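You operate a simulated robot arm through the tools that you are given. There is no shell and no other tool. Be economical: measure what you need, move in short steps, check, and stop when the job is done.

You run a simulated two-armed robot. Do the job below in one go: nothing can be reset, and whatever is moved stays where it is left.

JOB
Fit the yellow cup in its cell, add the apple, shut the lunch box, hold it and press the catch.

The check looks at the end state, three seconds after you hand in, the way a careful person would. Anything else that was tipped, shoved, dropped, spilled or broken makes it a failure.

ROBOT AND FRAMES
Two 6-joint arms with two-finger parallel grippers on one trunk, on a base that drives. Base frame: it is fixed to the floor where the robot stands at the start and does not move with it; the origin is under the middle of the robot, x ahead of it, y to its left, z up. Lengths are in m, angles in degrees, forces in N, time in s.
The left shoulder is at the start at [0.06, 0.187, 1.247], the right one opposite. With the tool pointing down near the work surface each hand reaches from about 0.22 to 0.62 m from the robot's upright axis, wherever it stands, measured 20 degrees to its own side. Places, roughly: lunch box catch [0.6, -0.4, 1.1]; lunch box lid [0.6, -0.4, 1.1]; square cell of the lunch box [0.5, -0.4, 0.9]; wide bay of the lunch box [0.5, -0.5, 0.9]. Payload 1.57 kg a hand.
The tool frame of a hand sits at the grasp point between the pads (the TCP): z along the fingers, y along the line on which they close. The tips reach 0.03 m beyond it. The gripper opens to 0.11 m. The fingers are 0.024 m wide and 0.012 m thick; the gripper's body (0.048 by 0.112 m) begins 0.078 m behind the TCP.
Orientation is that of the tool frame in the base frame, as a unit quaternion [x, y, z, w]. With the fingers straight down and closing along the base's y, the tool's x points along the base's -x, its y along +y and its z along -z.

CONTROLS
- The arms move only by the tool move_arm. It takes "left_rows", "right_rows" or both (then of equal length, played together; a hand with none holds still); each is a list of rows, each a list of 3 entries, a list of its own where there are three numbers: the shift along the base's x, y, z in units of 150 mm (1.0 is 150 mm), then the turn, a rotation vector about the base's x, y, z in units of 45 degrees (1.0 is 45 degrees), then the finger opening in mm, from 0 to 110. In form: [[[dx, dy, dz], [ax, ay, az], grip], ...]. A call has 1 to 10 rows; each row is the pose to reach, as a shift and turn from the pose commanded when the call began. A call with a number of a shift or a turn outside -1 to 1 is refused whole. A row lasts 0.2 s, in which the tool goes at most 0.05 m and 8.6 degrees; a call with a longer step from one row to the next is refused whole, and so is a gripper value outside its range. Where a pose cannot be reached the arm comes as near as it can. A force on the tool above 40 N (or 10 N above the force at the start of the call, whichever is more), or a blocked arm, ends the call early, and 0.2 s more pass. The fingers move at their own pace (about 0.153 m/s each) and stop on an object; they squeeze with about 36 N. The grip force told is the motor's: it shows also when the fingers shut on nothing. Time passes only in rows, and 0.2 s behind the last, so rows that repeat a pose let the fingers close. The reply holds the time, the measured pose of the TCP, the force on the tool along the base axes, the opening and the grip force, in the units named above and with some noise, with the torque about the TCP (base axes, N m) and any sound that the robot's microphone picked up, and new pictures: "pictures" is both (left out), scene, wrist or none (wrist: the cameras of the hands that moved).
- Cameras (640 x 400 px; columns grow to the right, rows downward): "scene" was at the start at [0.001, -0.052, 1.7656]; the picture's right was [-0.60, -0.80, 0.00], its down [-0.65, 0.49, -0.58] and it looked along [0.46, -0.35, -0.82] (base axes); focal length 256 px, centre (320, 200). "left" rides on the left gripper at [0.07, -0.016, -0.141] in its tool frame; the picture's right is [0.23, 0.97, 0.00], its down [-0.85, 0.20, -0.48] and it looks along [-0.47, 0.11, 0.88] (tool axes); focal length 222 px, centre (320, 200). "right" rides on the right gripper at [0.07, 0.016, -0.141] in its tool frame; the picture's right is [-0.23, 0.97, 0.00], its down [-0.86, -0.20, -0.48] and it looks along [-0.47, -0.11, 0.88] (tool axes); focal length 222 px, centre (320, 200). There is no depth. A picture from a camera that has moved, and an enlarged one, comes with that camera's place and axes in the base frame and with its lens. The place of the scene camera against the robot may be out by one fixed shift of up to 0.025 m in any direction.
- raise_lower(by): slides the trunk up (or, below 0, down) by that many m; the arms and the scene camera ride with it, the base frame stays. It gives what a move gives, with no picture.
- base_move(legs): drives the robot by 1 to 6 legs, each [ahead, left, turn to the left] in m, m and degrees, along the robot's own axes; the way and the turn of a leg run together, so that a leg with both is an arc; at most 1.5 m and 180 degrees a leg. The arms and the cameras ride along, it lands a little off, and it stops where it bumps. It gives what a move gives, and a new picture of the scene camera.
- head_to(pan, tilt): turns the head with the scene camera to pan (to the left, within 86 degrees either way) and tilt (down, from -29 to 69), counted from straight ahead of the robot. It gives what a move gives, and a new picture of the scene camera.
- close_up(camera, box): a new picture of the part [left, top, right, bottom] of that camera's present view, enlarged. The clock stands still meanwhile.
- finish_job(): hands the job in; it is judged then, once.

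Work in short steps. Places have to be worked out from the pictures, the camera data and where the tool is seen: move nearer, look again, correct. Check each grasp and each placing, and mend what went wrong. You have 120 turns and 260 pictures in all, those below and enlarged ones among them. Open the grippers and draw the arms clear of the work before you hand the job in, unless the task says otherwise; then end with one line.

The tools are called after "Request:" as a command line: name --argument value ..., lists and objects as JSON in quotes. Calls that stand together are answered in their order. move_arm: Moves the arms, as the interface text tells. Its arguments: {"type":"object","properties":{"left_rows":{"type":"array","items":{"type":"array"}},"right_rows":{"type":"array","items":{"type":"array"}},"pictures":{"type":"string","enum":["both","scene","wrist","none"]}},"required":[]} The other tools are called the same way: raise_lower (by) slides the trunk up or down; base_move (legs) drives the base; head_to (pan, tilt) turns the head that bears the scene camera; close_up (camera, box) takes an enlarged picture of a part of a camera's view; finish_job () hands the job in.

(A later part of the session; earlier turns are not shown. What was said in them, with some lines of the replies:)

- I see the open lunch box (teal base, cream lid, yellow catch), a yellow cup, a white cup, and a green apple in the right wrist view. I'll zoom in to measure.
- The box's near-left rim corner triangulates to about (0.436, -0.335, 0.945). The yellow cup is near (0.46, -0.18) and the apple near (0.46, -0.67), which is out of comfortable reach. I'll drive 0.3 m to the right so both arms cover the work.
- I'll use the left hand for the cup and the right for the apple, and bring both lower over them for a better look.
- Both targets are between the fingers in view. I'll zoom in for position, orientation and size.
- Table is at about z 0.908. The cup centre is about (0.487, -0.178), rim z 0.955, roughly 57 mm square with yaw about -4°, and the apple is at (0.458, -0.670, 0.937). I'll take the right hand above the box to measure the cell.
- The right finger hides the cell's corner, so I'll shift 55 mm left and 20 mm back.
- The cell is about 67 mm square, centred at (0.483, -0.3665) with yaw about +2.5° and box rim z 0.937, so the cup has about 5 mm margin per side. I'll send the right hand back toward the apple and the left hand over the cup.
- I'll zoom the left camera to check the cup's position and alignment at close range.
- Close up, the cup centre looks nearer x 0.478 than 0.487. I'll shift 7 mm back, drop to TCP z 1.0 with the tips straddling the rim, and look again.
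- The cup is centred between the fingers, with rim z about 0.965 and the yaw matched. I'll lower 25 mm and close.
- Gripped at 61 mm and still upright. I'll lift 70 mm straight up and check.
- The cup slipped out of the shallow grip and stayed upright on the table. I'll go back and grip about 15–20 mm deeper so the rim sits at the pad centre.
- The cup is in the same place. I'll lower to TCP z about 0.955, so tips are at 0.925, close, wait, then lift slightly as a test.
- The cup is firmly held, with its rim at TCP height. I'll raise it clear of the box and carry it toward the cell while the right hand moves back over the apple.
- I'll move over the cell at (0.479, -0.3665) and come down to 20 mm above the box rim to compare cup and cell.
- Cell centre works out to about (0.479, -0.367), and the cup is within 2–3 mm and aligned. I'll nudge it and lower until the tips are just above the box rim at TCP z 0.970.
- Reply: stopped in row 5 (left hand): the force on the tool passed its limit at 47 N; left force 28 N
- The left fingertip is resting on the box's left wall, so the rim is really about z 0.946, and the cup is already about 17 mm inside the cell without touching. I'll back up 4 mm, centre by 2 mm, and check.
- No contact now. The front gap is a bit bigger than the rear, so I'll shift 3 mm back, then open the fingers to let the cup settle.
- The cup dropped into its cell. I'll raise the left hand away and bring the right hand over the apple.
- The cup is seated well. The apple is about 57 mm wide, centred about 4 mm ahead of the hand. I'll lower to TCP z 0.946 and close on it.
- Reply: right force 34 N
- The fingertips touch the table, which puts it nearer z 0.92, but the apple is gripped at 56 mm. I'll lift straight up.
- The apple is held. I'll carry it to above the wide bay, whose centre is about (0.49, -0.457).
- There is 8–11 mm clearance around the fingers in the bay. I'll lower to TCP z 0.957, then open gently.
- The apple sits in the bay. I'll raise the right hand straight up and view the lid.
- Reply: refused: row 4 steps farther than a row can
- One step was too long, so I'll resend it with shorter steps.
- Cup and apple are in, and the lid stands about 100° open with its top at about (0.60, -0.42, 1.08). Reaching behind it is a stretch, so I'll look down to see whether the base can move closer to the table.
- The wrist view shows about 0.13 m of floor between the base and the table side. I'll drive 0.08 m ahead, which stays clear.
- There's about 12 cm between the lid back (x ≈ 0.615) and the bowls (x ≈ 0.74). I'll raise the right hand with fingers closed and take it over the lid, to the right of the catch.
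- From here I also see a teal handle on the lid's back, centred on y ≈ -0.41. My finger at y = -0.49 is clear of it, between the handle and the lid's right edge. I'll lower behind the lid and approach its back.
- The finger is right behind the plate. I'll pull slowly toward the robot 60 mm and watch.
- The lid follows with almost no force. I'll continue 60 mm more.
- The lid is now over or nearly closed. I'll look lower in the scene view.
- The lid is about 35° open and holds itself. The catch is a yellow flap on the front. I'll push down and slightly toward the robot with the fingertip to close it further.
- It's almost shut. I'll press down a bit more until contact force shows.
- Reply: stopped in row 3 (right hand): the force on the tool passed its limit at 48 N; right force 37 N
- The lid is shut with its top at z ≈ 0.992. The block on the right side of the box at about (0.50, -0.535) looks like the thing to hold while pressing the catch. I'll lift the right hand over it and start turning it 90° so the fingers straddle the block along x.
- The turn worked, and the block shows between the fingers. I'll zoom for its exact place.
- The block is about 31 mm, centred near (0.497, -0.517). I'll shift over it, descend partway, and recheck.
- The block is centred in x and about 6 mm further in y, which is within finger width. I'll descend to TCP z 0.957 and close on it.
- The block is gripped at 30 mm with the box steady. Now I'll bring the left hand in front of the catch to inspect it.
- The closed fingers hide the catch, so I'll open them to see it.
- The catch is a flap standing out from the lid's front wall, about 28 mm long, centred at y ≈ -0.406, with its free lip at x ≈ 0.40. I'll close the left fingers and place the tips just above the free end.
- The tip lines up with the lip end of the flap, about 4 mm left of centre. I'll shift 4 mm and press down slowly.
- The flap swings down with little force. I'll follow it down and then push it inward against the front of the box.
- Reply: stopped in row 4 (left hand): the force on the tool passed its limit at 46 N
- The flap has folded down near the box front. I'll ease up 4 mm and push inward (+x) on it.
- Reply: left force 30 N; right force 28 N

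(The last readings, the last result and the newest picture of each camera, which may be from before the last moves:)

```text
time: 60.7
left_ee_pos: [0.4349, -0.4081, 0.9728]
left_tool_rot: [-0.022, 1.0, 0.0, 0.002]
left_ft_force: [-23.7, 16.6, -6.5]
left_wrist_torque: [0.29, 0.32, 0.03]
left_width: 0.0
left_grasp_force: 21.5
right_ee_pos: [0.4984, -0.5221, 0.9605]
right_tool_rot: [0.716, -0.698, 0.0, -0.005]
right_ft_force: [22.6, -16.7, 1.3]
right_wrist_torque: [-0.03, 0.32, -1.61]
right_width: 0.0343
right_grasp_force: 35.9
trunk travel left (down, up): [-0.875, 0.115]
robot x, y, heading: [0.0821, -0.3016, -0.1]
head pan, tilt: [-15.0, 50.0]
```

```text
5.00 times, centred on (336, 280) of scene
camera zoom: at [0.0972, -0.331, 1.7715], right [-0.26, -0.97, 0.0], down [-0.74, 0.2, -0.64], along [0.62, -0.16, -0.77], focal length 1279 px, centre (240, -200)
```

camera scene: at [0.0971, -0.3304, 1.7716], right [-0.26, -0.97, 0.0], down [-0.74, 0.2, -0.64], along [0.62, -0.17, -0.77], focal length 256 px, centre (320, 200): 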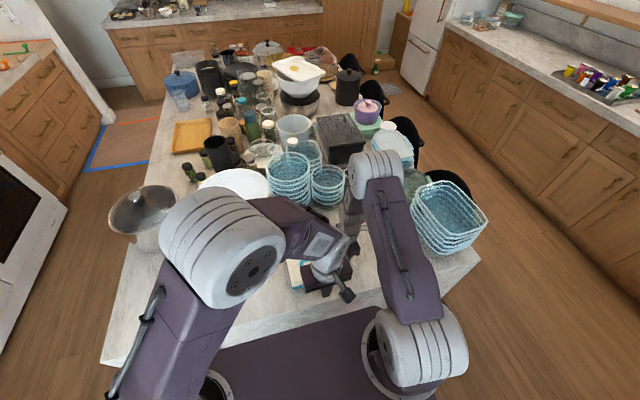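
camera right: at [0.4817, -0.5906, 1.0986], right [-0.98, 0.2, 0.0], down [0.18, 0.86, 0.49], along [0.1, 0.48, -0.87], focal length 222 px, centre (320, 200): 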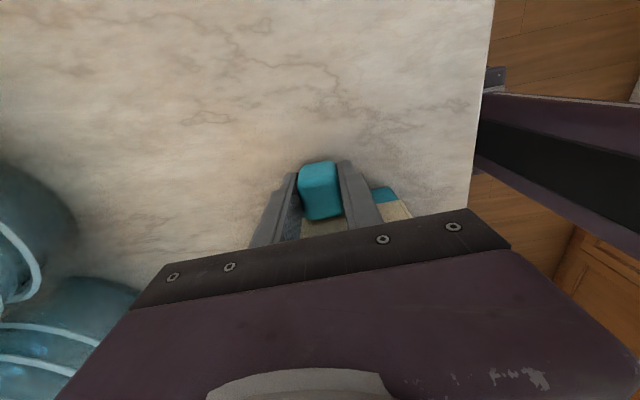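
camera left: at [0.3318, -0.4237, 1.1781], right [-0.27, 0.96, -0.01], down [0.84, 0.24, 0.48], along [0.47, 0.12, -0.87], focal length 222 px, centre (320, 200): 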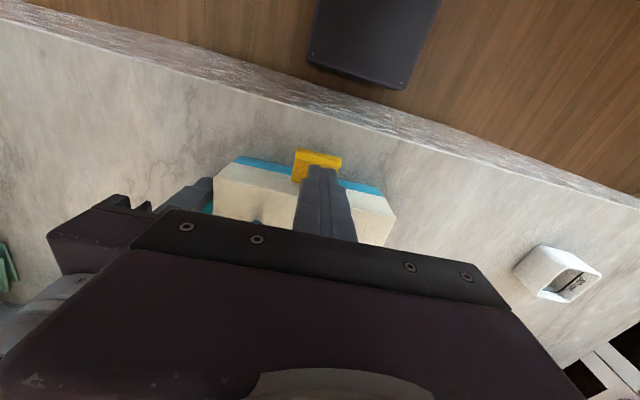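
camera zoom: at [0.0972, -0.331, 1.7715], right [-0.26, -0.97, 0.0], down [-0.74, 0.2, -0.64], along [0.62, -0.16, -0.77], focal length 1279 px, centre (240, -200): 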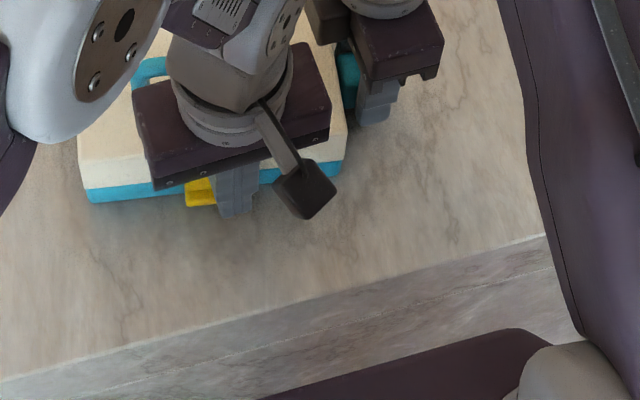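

The box pivoted about the held block by about 2 cm on the left side. I'll back the left hand off and look at the catch.

Request:
move_arm --left_rows '[[[-0.1, 0, 0], [0, 0, 0], 0], [[-0.3, 0, 0.1], [0, 0, 0], 0], [[-0.5, 0, 0.35], [0, 0, 0], 40], [[-0.7, 0, 0.6], [0, 0, 0], 80], [[-0.7, 0, 0.75], [0, 0, 0], 110], [[-0.7, 0, 0.75], [0, 0, 0], 110]]' --pictures "wrist"

Request:
close_up --camera "left" --box '[220, 130, 412, 250]'

Request:
close_up --camera "scene" --box '[272, 220, 400, 300]'

```text
time: 62.1
left_ee_pos: [0.3315, -0.4113, 1.0865]
left_tool_rot: [-0.021, 1.0, -0.005, 0.007]
left_ft_force: [0.3, 0.1, -0.5]
left_wrist_torque: [-0.04, 0.0, 0.01]
left_width: 0.1104
left_grasp_force: 0.0
right_ee_pos: [0.4955, -0.5215, 0.9595]
right_tool_rot: [0.716, -0.698, -0.004, -0.002]
right_ft_force: [-1.8, 0.4, -0.3]
right_wrist_torque: [0.37, 0.04, 0.35]
right_width: 0.03
right_grasp_force: 35.8
trunk travel left (down, up): [-0.875, 0.115]
robot x, y, heading: [0.0791, -0.3037, 0.0]
head pan, tilt: [-15.0, 50.0]
camera left: at [0.2608, -0.4296, 1.226], right [-0.27, 0.96, -0.01], down [0.84, 0.24, 0.49], along [0.47, 0.12, -0.87], focal length 222 px, centre (320, 200)
```

left: 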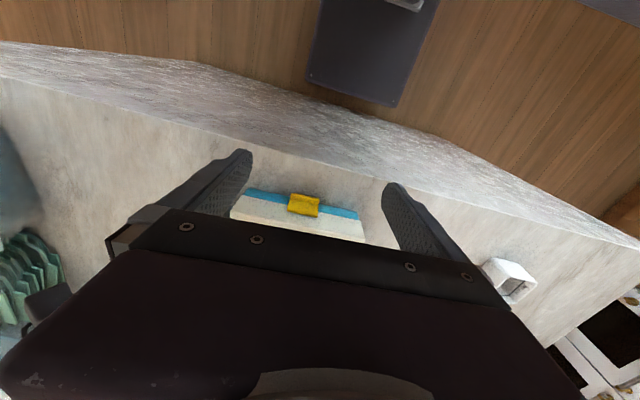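

```text
3.33 times, centred on (316, 190) of left
camera zoom: at [0.2608, -0.4296, 1.226], right [-0.27, 0.96, -0.01], down [0.84, 0.24, 0.49], along [0.47, 0.12, -0.87], focal length 740 px, centre (333, 233)
```

zoom: 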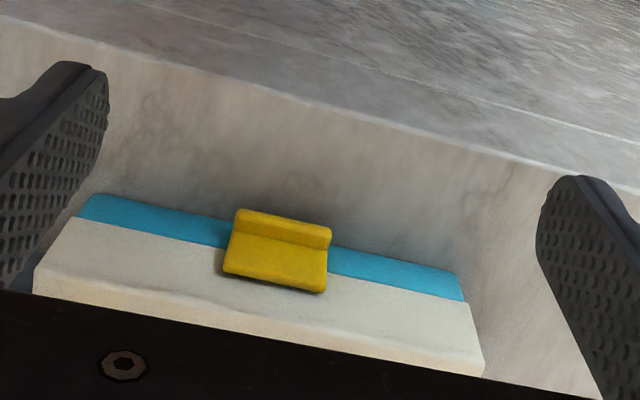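

```text
5.00 times, centred on (336, 260) of scene
camera zoom: at [0.0969, -0.3308, 1.7715], right [-0.26, -0.97, 0.0], down [-0.74, 0.2, -0.64], along [0.62, -0.16, -0.77], focal length 1279 px, centre (240, -100)
```

zoom: 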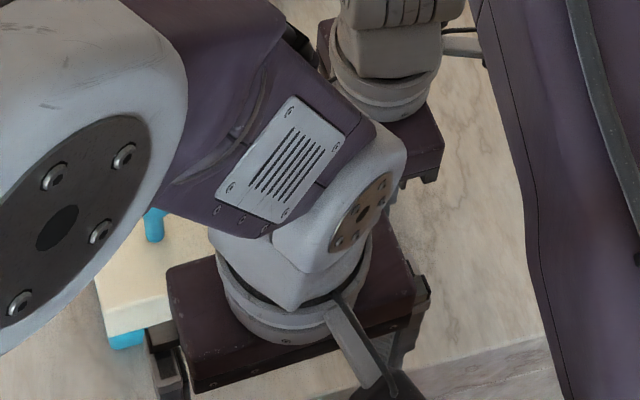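

The flap now lies down over the joint. I'll zoom in to judge whether it is flush and latched.

Request:
close_up --camera "left" --box '[276, 180, 340, 220]'

Request:
close_up --camera "right" --box '[220, 100, 420, 225]'

```text
10.00 times, centred on (308, 200) of left
camera zoom: at [0.2608, -0.4296, 1.226], right [-0.27, 0.96, -0.01], down [0.84, 0.24, 0.49], along [0.47, 0.12, -0.87], focal length 2221 px, centre (440, 200)
```

zoom: 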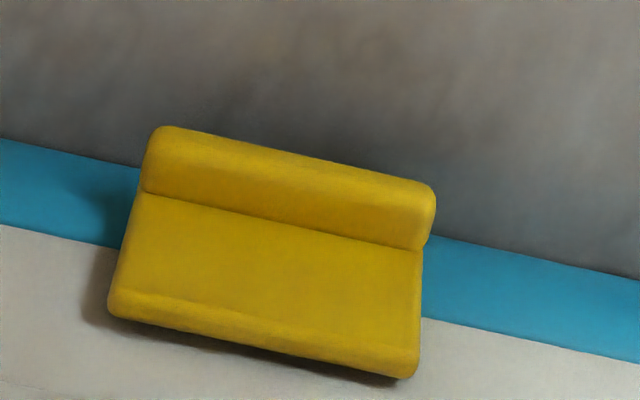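

```text
3.20 times, centred on (320, 162) of right
camera zoom: at [0.4805, -0.5912, 1.0979], right [-0.98, 0.2, 0.0], down [0.18, 0.86, 0.49], along [0.09, 0.48, -0.87], focal length 711 px, centre (320, 320)
```

zoom: 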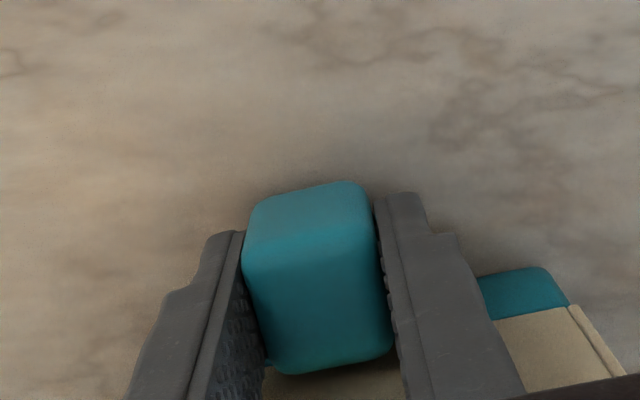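

The flap looks nearly vertical, but I can't be sure it latched. I'll test by taking the handle with the left hand and tugging gently, starting by turning the left hand 90° above the box.

Request:
move_arm --left_rows '[[[0, 0, 0.25], [0, 0, -0.1], 70], [[0, 0.1, 0.5], [0, 0, -0.28], 70], [[0.15, 0.2, 0.55], [0, 0, -0.46], 70], [[0.35, 0.25, 0.55], [0, 0, -0.64], 70], [[0.55, 0.25, 0.55], [0, 0, -0.82], 70], [[0.75, 0.25, 0.55], [0, 0, -1.0], 70], [[0.9, 0.25, 0.55], [0, 0, -1.0], 70]]' --pictures "none"

Request:
move_arm --left_rows '[[[0.05, 0, 0], [0, 0, -0.18], 70], [[0.1, 0, 0], [0, 0, -0.36], 70], [[0.1, 0, 0], [0, 0, -0.54], 70], [[0.1, 0, 0], [0, 0, -0.72], 70], [[0.1, 0, 0], [0, 0, -0.9], 70], [[0.1, 0, 0], [0, 0, -1.0], 70], [[0.1, 0, 0], [0, 0, -1.0], 70]]'

Request:
close_up --camera "left" --box '[220, 100, 420, 225]'

```text
time: 63.7
left_ee_pos: [0.4698, -0.3736, 1.167]
left_tool_rot: [0.363, 0.932, -0.006, 0.004]
left_ft_force: [-0.7, -0.7, -0.8]
left_wrist_torque: [-0.05, 0.02, -0.01]
left_width: 0.07
left_grasp_force: 0.0
right_ee_pos: [0.4961, -0.5208, 0.9588]
right_tool_rot: [0.716, -0.698, -0.004, -0.003]
right_ft_force: [0.0, 0.0, 0.9]
right_wrist_torque: [-0.26, 0.03, 0.01]
right_width: 0.0298
right_grasp_force: 35.8
trunk travel left (down, up): [-0.875, 0.115]
robot x, y, heading: [0.0799, -0.3013, 0.1]
head pan, tilt: [-15.0, 50.0]
```

```text
time: 65.3
left_ee_pos: [0.4828, -0.3727, 1.1666]
left_tool_rot: [0.692, 0.722, -0.007, 0.001]
left_ft_force: [-0.6, 0.4, -0.9]
left_wrist_torque: [0.02, 0.0, -0.04]
left_width: 0.0701
left_grasp_force: 0.1
right_ee_pos: [0.4957, -0.5213, 0.9593]
right_tool_rot: [0.716, -0.698, -0.003, -0.003]
right_ft_force: [-1.3, -0.5, 0.2]
right_wrist_torque: [-0.22, -0.07, 0.07]
right_width: 0.0297
right_grasp_force: 36.0
trunk travel left (down, up): [-0.875, 0.115]
robot x, y, heading: [0.0794, -0.3042, -0.0]
head pan, tilt: [-15.0, 50.0]
camera scene: at [0.0978, -0.331, 1.7716], right [-0.26, -0.97, 0.0], down [-0.74, 0.2, -0.64], along [0.62, -0.16, -0.77], focal length 256 px, centre (320, 200)
camera left: at [0.4649, -0.3017, 1.3079], right [0.96, 0.27, -0.01], down [0.24, -0.84, 0.49], along [0.12, -0.47, -0.87], focal length 222 px, centre (320, 200)
```

scene: 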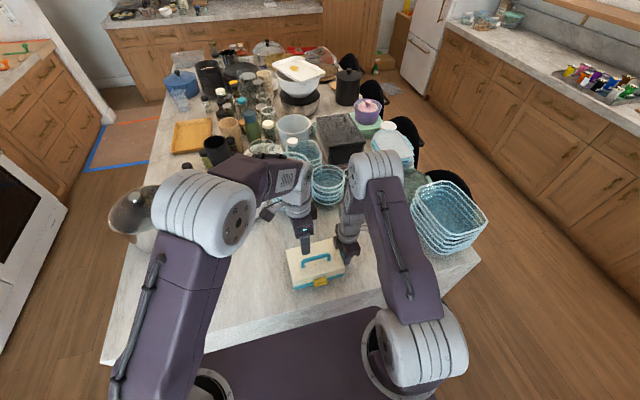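
left: 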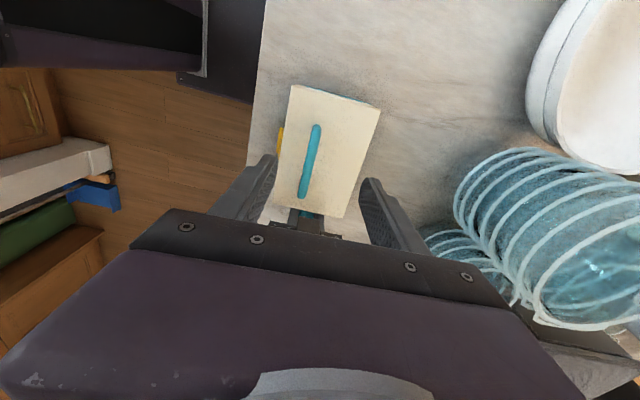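

```text
3.20 times, centred on (320, 162) of left
camera zoom: at [0.4649, -0.3017, 1.3079], right [0.96, 0.27, -0.01], down [0.24, -0.84, 0.49], along [0.12, -0.47, -0.87], focal length 711 px, centre (320, 320)
```

zoom: 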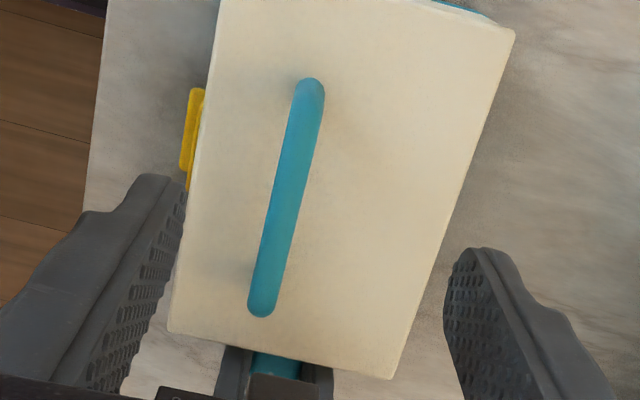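

From here the handle bar is visible at x ≈ 0.474. I'll lower onto it at y ≈ -0.385 and grip.

Request:
move_arm --left_rows '[[[-0.06, -0.08, -0.2], [0, 0, 0], 60], [[-0.06, -0.08, -0.45], [0, 0, 0], 60], [[-0.06, -0.08, -0.7], [0, 0, 0], 60], [[-0.06, -0.08, -0.9], [0, 0, 0], 60], [[-0.06, -0.08, -0.9], [0, 0, 0], 30], [[-0.06, -0.08, -0.9], [0, 0, 0], 0], [[-0.06, -0.08, -0.9], [0, 0, 0], 0]]' --pictures "wrist"

Request:
close_up --camera "scene" --box '[272, 230, 368, 290]'

```text
time: 66.9
left_ee_pos: [0.4751, -0.3834, 1.0323]
left_tool_rot: [0.692, 0.722, -0.008, 0.001]
left_ft_force: [-2.5, -2.1, 1.3]
left_wrist_torque: [-0.02, 0.06, -0.46]
left_width: 0.0125
left_grasp_force: 30.1
right_ee_pos: [0.4964, -0.5211, 0.9589]
right_tool_rot: [0.717, -0.697, -0.003, -0.004]
right_ft_force: [3.3, 2.7, 0.6]
right_wrist_torque: [-0.06, 0.18, -0.1]
right_width: 0.0299
right_grasp_force: 35.8
trunk travel left (down, up): [-0.875, 0.115]
robot x, y, heading: [0.0826, -0.3022, 0.3]
head pan, tilt: [-15.0, 50.0]
camera left: at [0.4569, -0.3133, 1.1733], right [0.96, 0.27, -0.01], down [0.24, -0.84, 0.49], along [0.12, -0.47, -0.87], focal length 222 px, centre (320, 200)
```

left: 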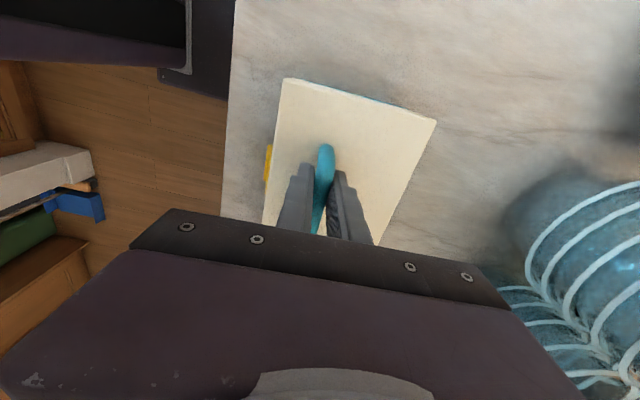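

```text
6.67 times, centred on (320, 260) of scene
camera zoom: at [0.098, -0.331, 1.7715], right [-0.26, -0.97, 0.0], down [-0.74, 0.2, -0.64], along [0.62, -0.16, -0.77], focal length 1706 px, centre (320, -200)
```

zoom: 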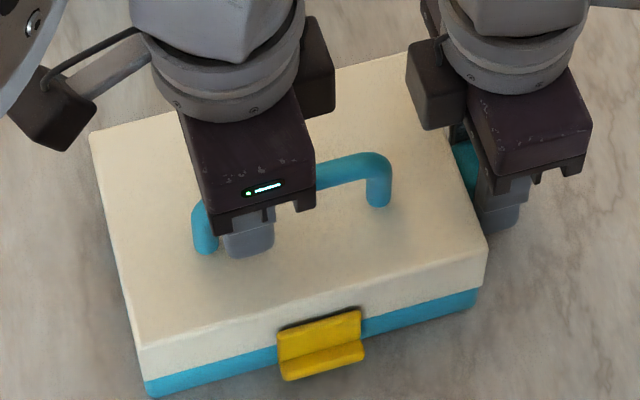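

The handle is gripped. I'll tug it up gently 6 mm and read the force.

Request:
move_arm --left_rows '[[[0, 0, 0.015], [0, 0, 0], 0], [[0, 0, 0.03], [0, 0, 0], 0], [[0, 0, 0.045], [0, 0, 0], 0], [[0, 0, 0.045], [0, 0, 0], 0]]' --pictures "none"

Request:
close_up --camera "scene" --box '[272, 230, 368, 290]'

```text
time: 67.9
left_ee_pos: [0.4749, -0.3842, 1.0395]
left_tool_rot: [0.691, 0.722, -0.008, 0.001]
left_ft_force: [2.4, -11.9, -20.8]
left_wrist_torque: [0.26, 0.01, -0.34]
left_width: 0.0125
left_grasp_force: 29.1
right_ee_pos: [0.4961, -0.5204, 0.9596]
right_tool_rot: [0.716, -0.698, -0.003, -0.002]
right_ft_force: [-3.3, 12.5, 13.8]
right_wrist_torque: [0.93, 0.16, 0.47]
right_width: 0.0296
right_grasp_force: 35.6
trunk travel left (down, up): [-0.875, 0.115]
robot x, y, heading: [0.0751, -0.297, 0.3]
head pan, tilt: [-15.0, 50.0]
```

```text
6.67 times, centred on (320, 260) of scene
camera zoom: at [0.0982, -0.331, 1.7715], right [-0.26, -0.97, 0.0], down [-0.74, 0.2, -0.64], along [0.62, -0.16, -0.77], focal length 1706 px, centre (320, -200)
```

zoom: 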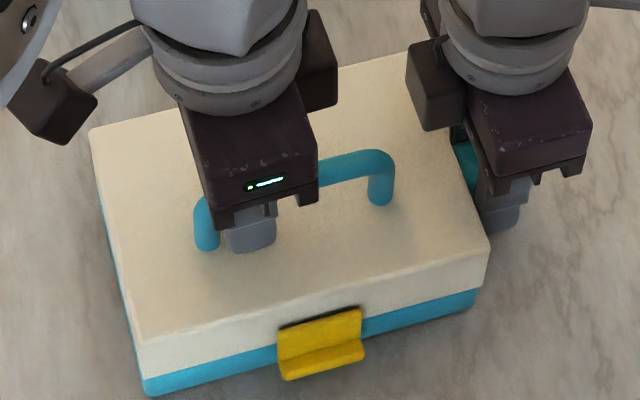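

The pull met about 21 N and the right hand on the base felt it too, with no gap opening, so the lid is latched to the base. I'll lower it back, open the left hand and rise.

Request:
move_arm --left_rows '[[[0, 0, -0.02], [0, 0, 0], 0], [[0, 0, -0.045], [0, 0, 0], 0], [[0, 0, -0.045], [0, 0, 0], 0], [[0, 0, -0.045], [0, 0, 0], 30], [[0, 0, -0.045], [0, 0, 0], 60], [[0, 0, 0.1], [0, 0, 0], 60], [[0, 0, 0.35], [0, 0, 0], 60], [[0, 0, 0.6], [0, 0, 0], 60], [[0, 0.2, 0.8], [0, 0, 0], 60], [[0, 0.45, 0.8], [0, 0, 0], 60]]' --pictures "none"

Request:
close_up --camera "scene" --box '[272, 220, 400, 300]'

```text
time: 70.1
left_ee_pos: [0.4731, -0.3145, 1.1582]
left_tool_rot: [0.691, 0.722, -0.009, 0.001]
left_ft_force: [-0.8, 0.1, -0.1]
left_wrist_torque: [0.02, 0.02, -0.02]
left_width: 0.0597
left_grasp_force: 0.1
right_ee_pos: [0.4975, -0.5202, 0.9588]
right_tool_rot: [0.717, -0.697, -0.002, -0.003]
right_ft_force: [0.5, 0.0, -6.0]
right_wrist_torque: [-0.6, -0.07, 0.0]
right_width: 0.0297
right_grasp_force: 35.9
trunk travel left (down, up): [-0.875, 0.115]
robot x, y, heading: [0.0787, -0.2982, 0.1]
head pan, tilt: [-15.0, 50.0]
```

```text
5.00 times, centred on (336, 260) of scene
camera zoom: at [0.0982, -0.3285, 1.7716], right [-0.26, -0.97, 0.0], down [-0.74, 0.2, -0.64], along [0.62, -0.17, -0.77], focal length 1279 px, centre (240, -100)
```

zoom: 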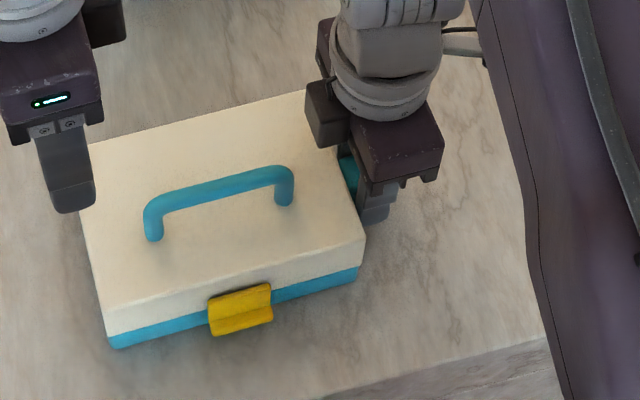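

The left hand is clear. The right hand carries about 6 N of the box's weight, so I'll lower it 2 mm, open gently and rise straight up.

Request:
move_arm --right_rows '[[[0, 0, -0.008], [0, 0, 0], 15], [[0, 0, -0.015], [0, 0, 0], 15], [[0, 0, -0.015], [0, 0, 0], 34], [[0, 0, -0.015], [0, 0, 0], 50], [[0, 0, -0.015], [0, 0, 0], 64], [[0, 0, 0.1], [0, 0, 0], 64], [[0, 0, 0.35], [0, 0, 0], 64], [[0, 0, 0.6], [0, 0, 0], 64], [[0, -0.1, 0.85], [0, 0, 0], 64], [[-0.15, -0.3, 1.0], [0, 0, 0], 64]]' --left_rows '[[[0, 0.1, 0], [0, 0, 0], 60], [[0, 0.2, 0], [0, 0, 0], 60], [[0, 0.3, 0], [0, 0, 0], 60], [[0, 0.4, 0], [0, 0, 0], 60], [[0, 0.5, 0], [0, 0, 0], 60], [[0, 0.5, 0], [0, 0, 0], 60], [[0, 0.5, 0], [0, 0, 0], 60], [[0, 0.5, 0], [0, 0, 0], 60], [[0, 0.5, 0], [0, 0, 0], 60], [[0, 0.5, 0], [0, 0, 0], 60]]'

Request:
close_up --camera "scene" --box '[272, 220, 400, 300]'

```text
time: 72.3
left_ee_pos: [0.4724, -0.2442, 1.1599]
left_tool_rot: [0.691, 0.722, -0.007, 0.002]
left_ft_force: [-0.7, 0.4, -0.1]
left_wrist_torque: [0.02, -0.05, -0.03]
left_width: 0.06
left_grasp_force: 0.1
right_ee_pos: [0.4719, -0.5673, 1.1113]
right_tool_rot: [0.716, -0.698, -0.004, -0.004]
right_ft_force: [0.7, -0.5, -0.5]
right_wrist_torque: [0.01, -0.03, 0.02]
right_width: 0.064
right_grasp_force: 0.1
trunk travel left (down, up): [-0.875, 0.115]
robot x, y, heading: [0.0844, -0.3028, 0.3]
head pan, tilt: [-15.0, 50.0]
camera scene: at [0.0951, -0.3326, 1.7715], right [-0.26, -0.97, 0.0], down [-0.74, 0.2, -0.64], along [0.62, -0.16, -0.77], focal length 256 px, centre (320, 200)
camera right: at [0.457, -0.6378, 1.2491], right [-0.98, 0.2, 0.0], down [0.18, 0.86, 0.49], along [0.1, 0.48, -0.87], focal length 222 px, centre (320, 200)
camera left: at [0.4542, -0.1735, 1.3012], right [0.96, 0.27, -0.01], down [0.24, -0.84, 0.49], along [0.12, -0.47, -0.87], focal length 222 px, centre (320, 200)
```

scene: 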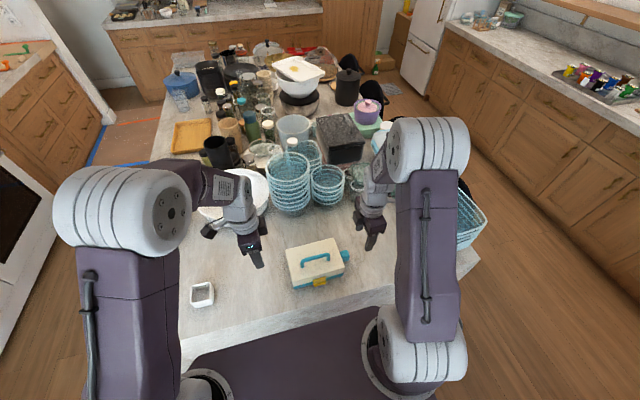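
right: 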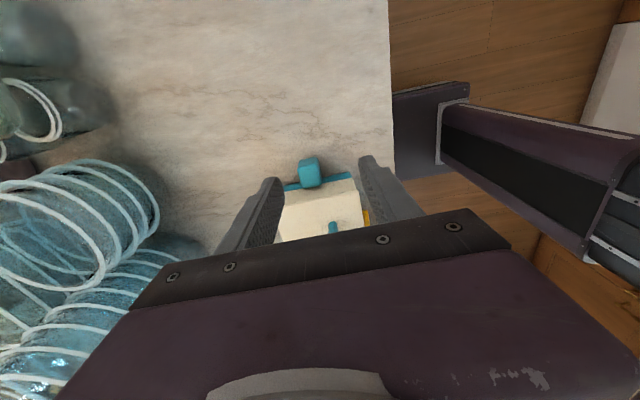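
left: 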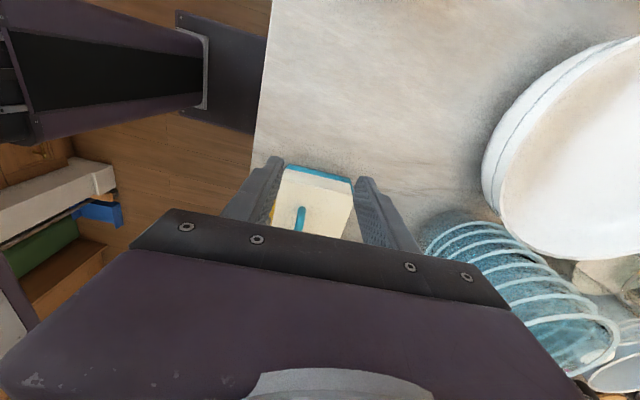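

```text
5.00 times, centred on (336, 260) of scene
camera zoom: at [0.0951, -0.3326, 1.7715], right [-0.26, -0.97, 0.0], down [-0.74, 0.2, -0.64], along [0.62, -0.16, -0.77], focal length 1279 px, centre (240, -100)
```

zoom: 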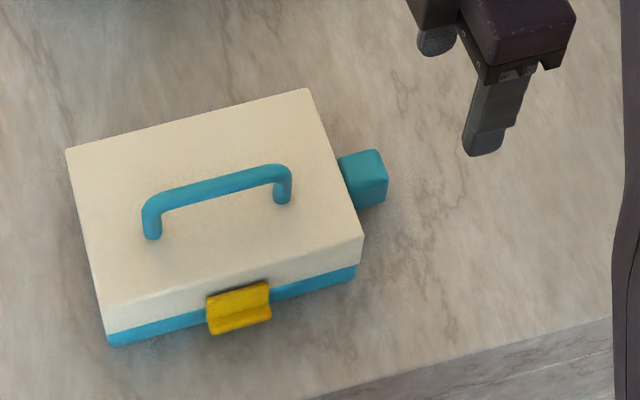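

Everything looks shut and in place with the hands clear. One last close look at the lid seam from both sides.

Request:
close_up --camera "left" --box '[256, 150, 384, 230]'

Request:
close_up --camera "right" --box '[256, 150, 384, 230]'

```text
5.00 times, centred on (320, 190) of left
camera zoom: at [0.4542, -0.1735, 1.3012], right [0.96, 0.27, -0.01], down [0.24, -0.84, 0.49], along [0.12, -0.47, -0.87], focal length 1111 px, centre (320, 250)
```

zoom: 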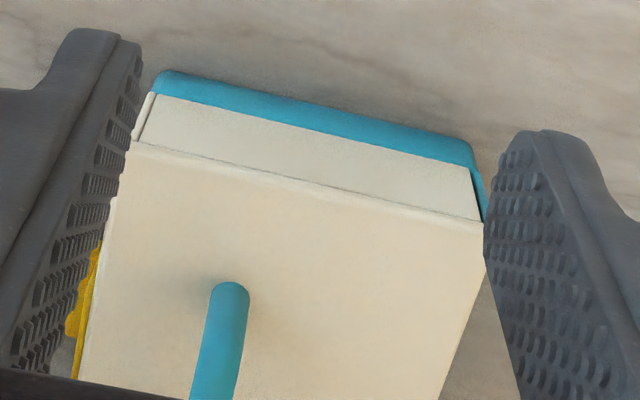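

```text
5.00 times, centred on (320, 190) of right
camera zoom: at [0.457, -0.6378, 1.2491], right [-0.98, 0.2, 0.0], down [0.18, 0.86, 0.49], along [0.1, 0.48, -0.87], focal length 1111 px, centre (320, 250)
```

zoom: 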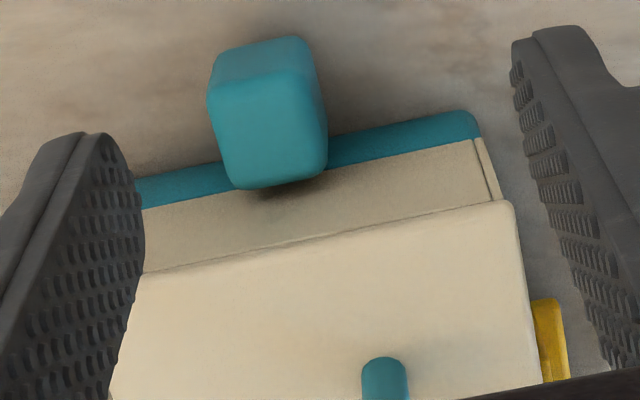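

The seam is even all round, the catch lies flat, and both hands are open and clear, so I'm handing the job in.

Request:
finish_job

```text
The job is handed in.
```

The yellow cup is in its square cell and the apple is in the wide bay. The lid is shut and the catch is pressed. A gentle 21 N tug on the handle didn't open it, though I never heard a click. I held the box by its side block while pressing; it pivoted about 2 cm, then mostly sprang back. Both hands are open and clear, and I saw nothing else disturbed.
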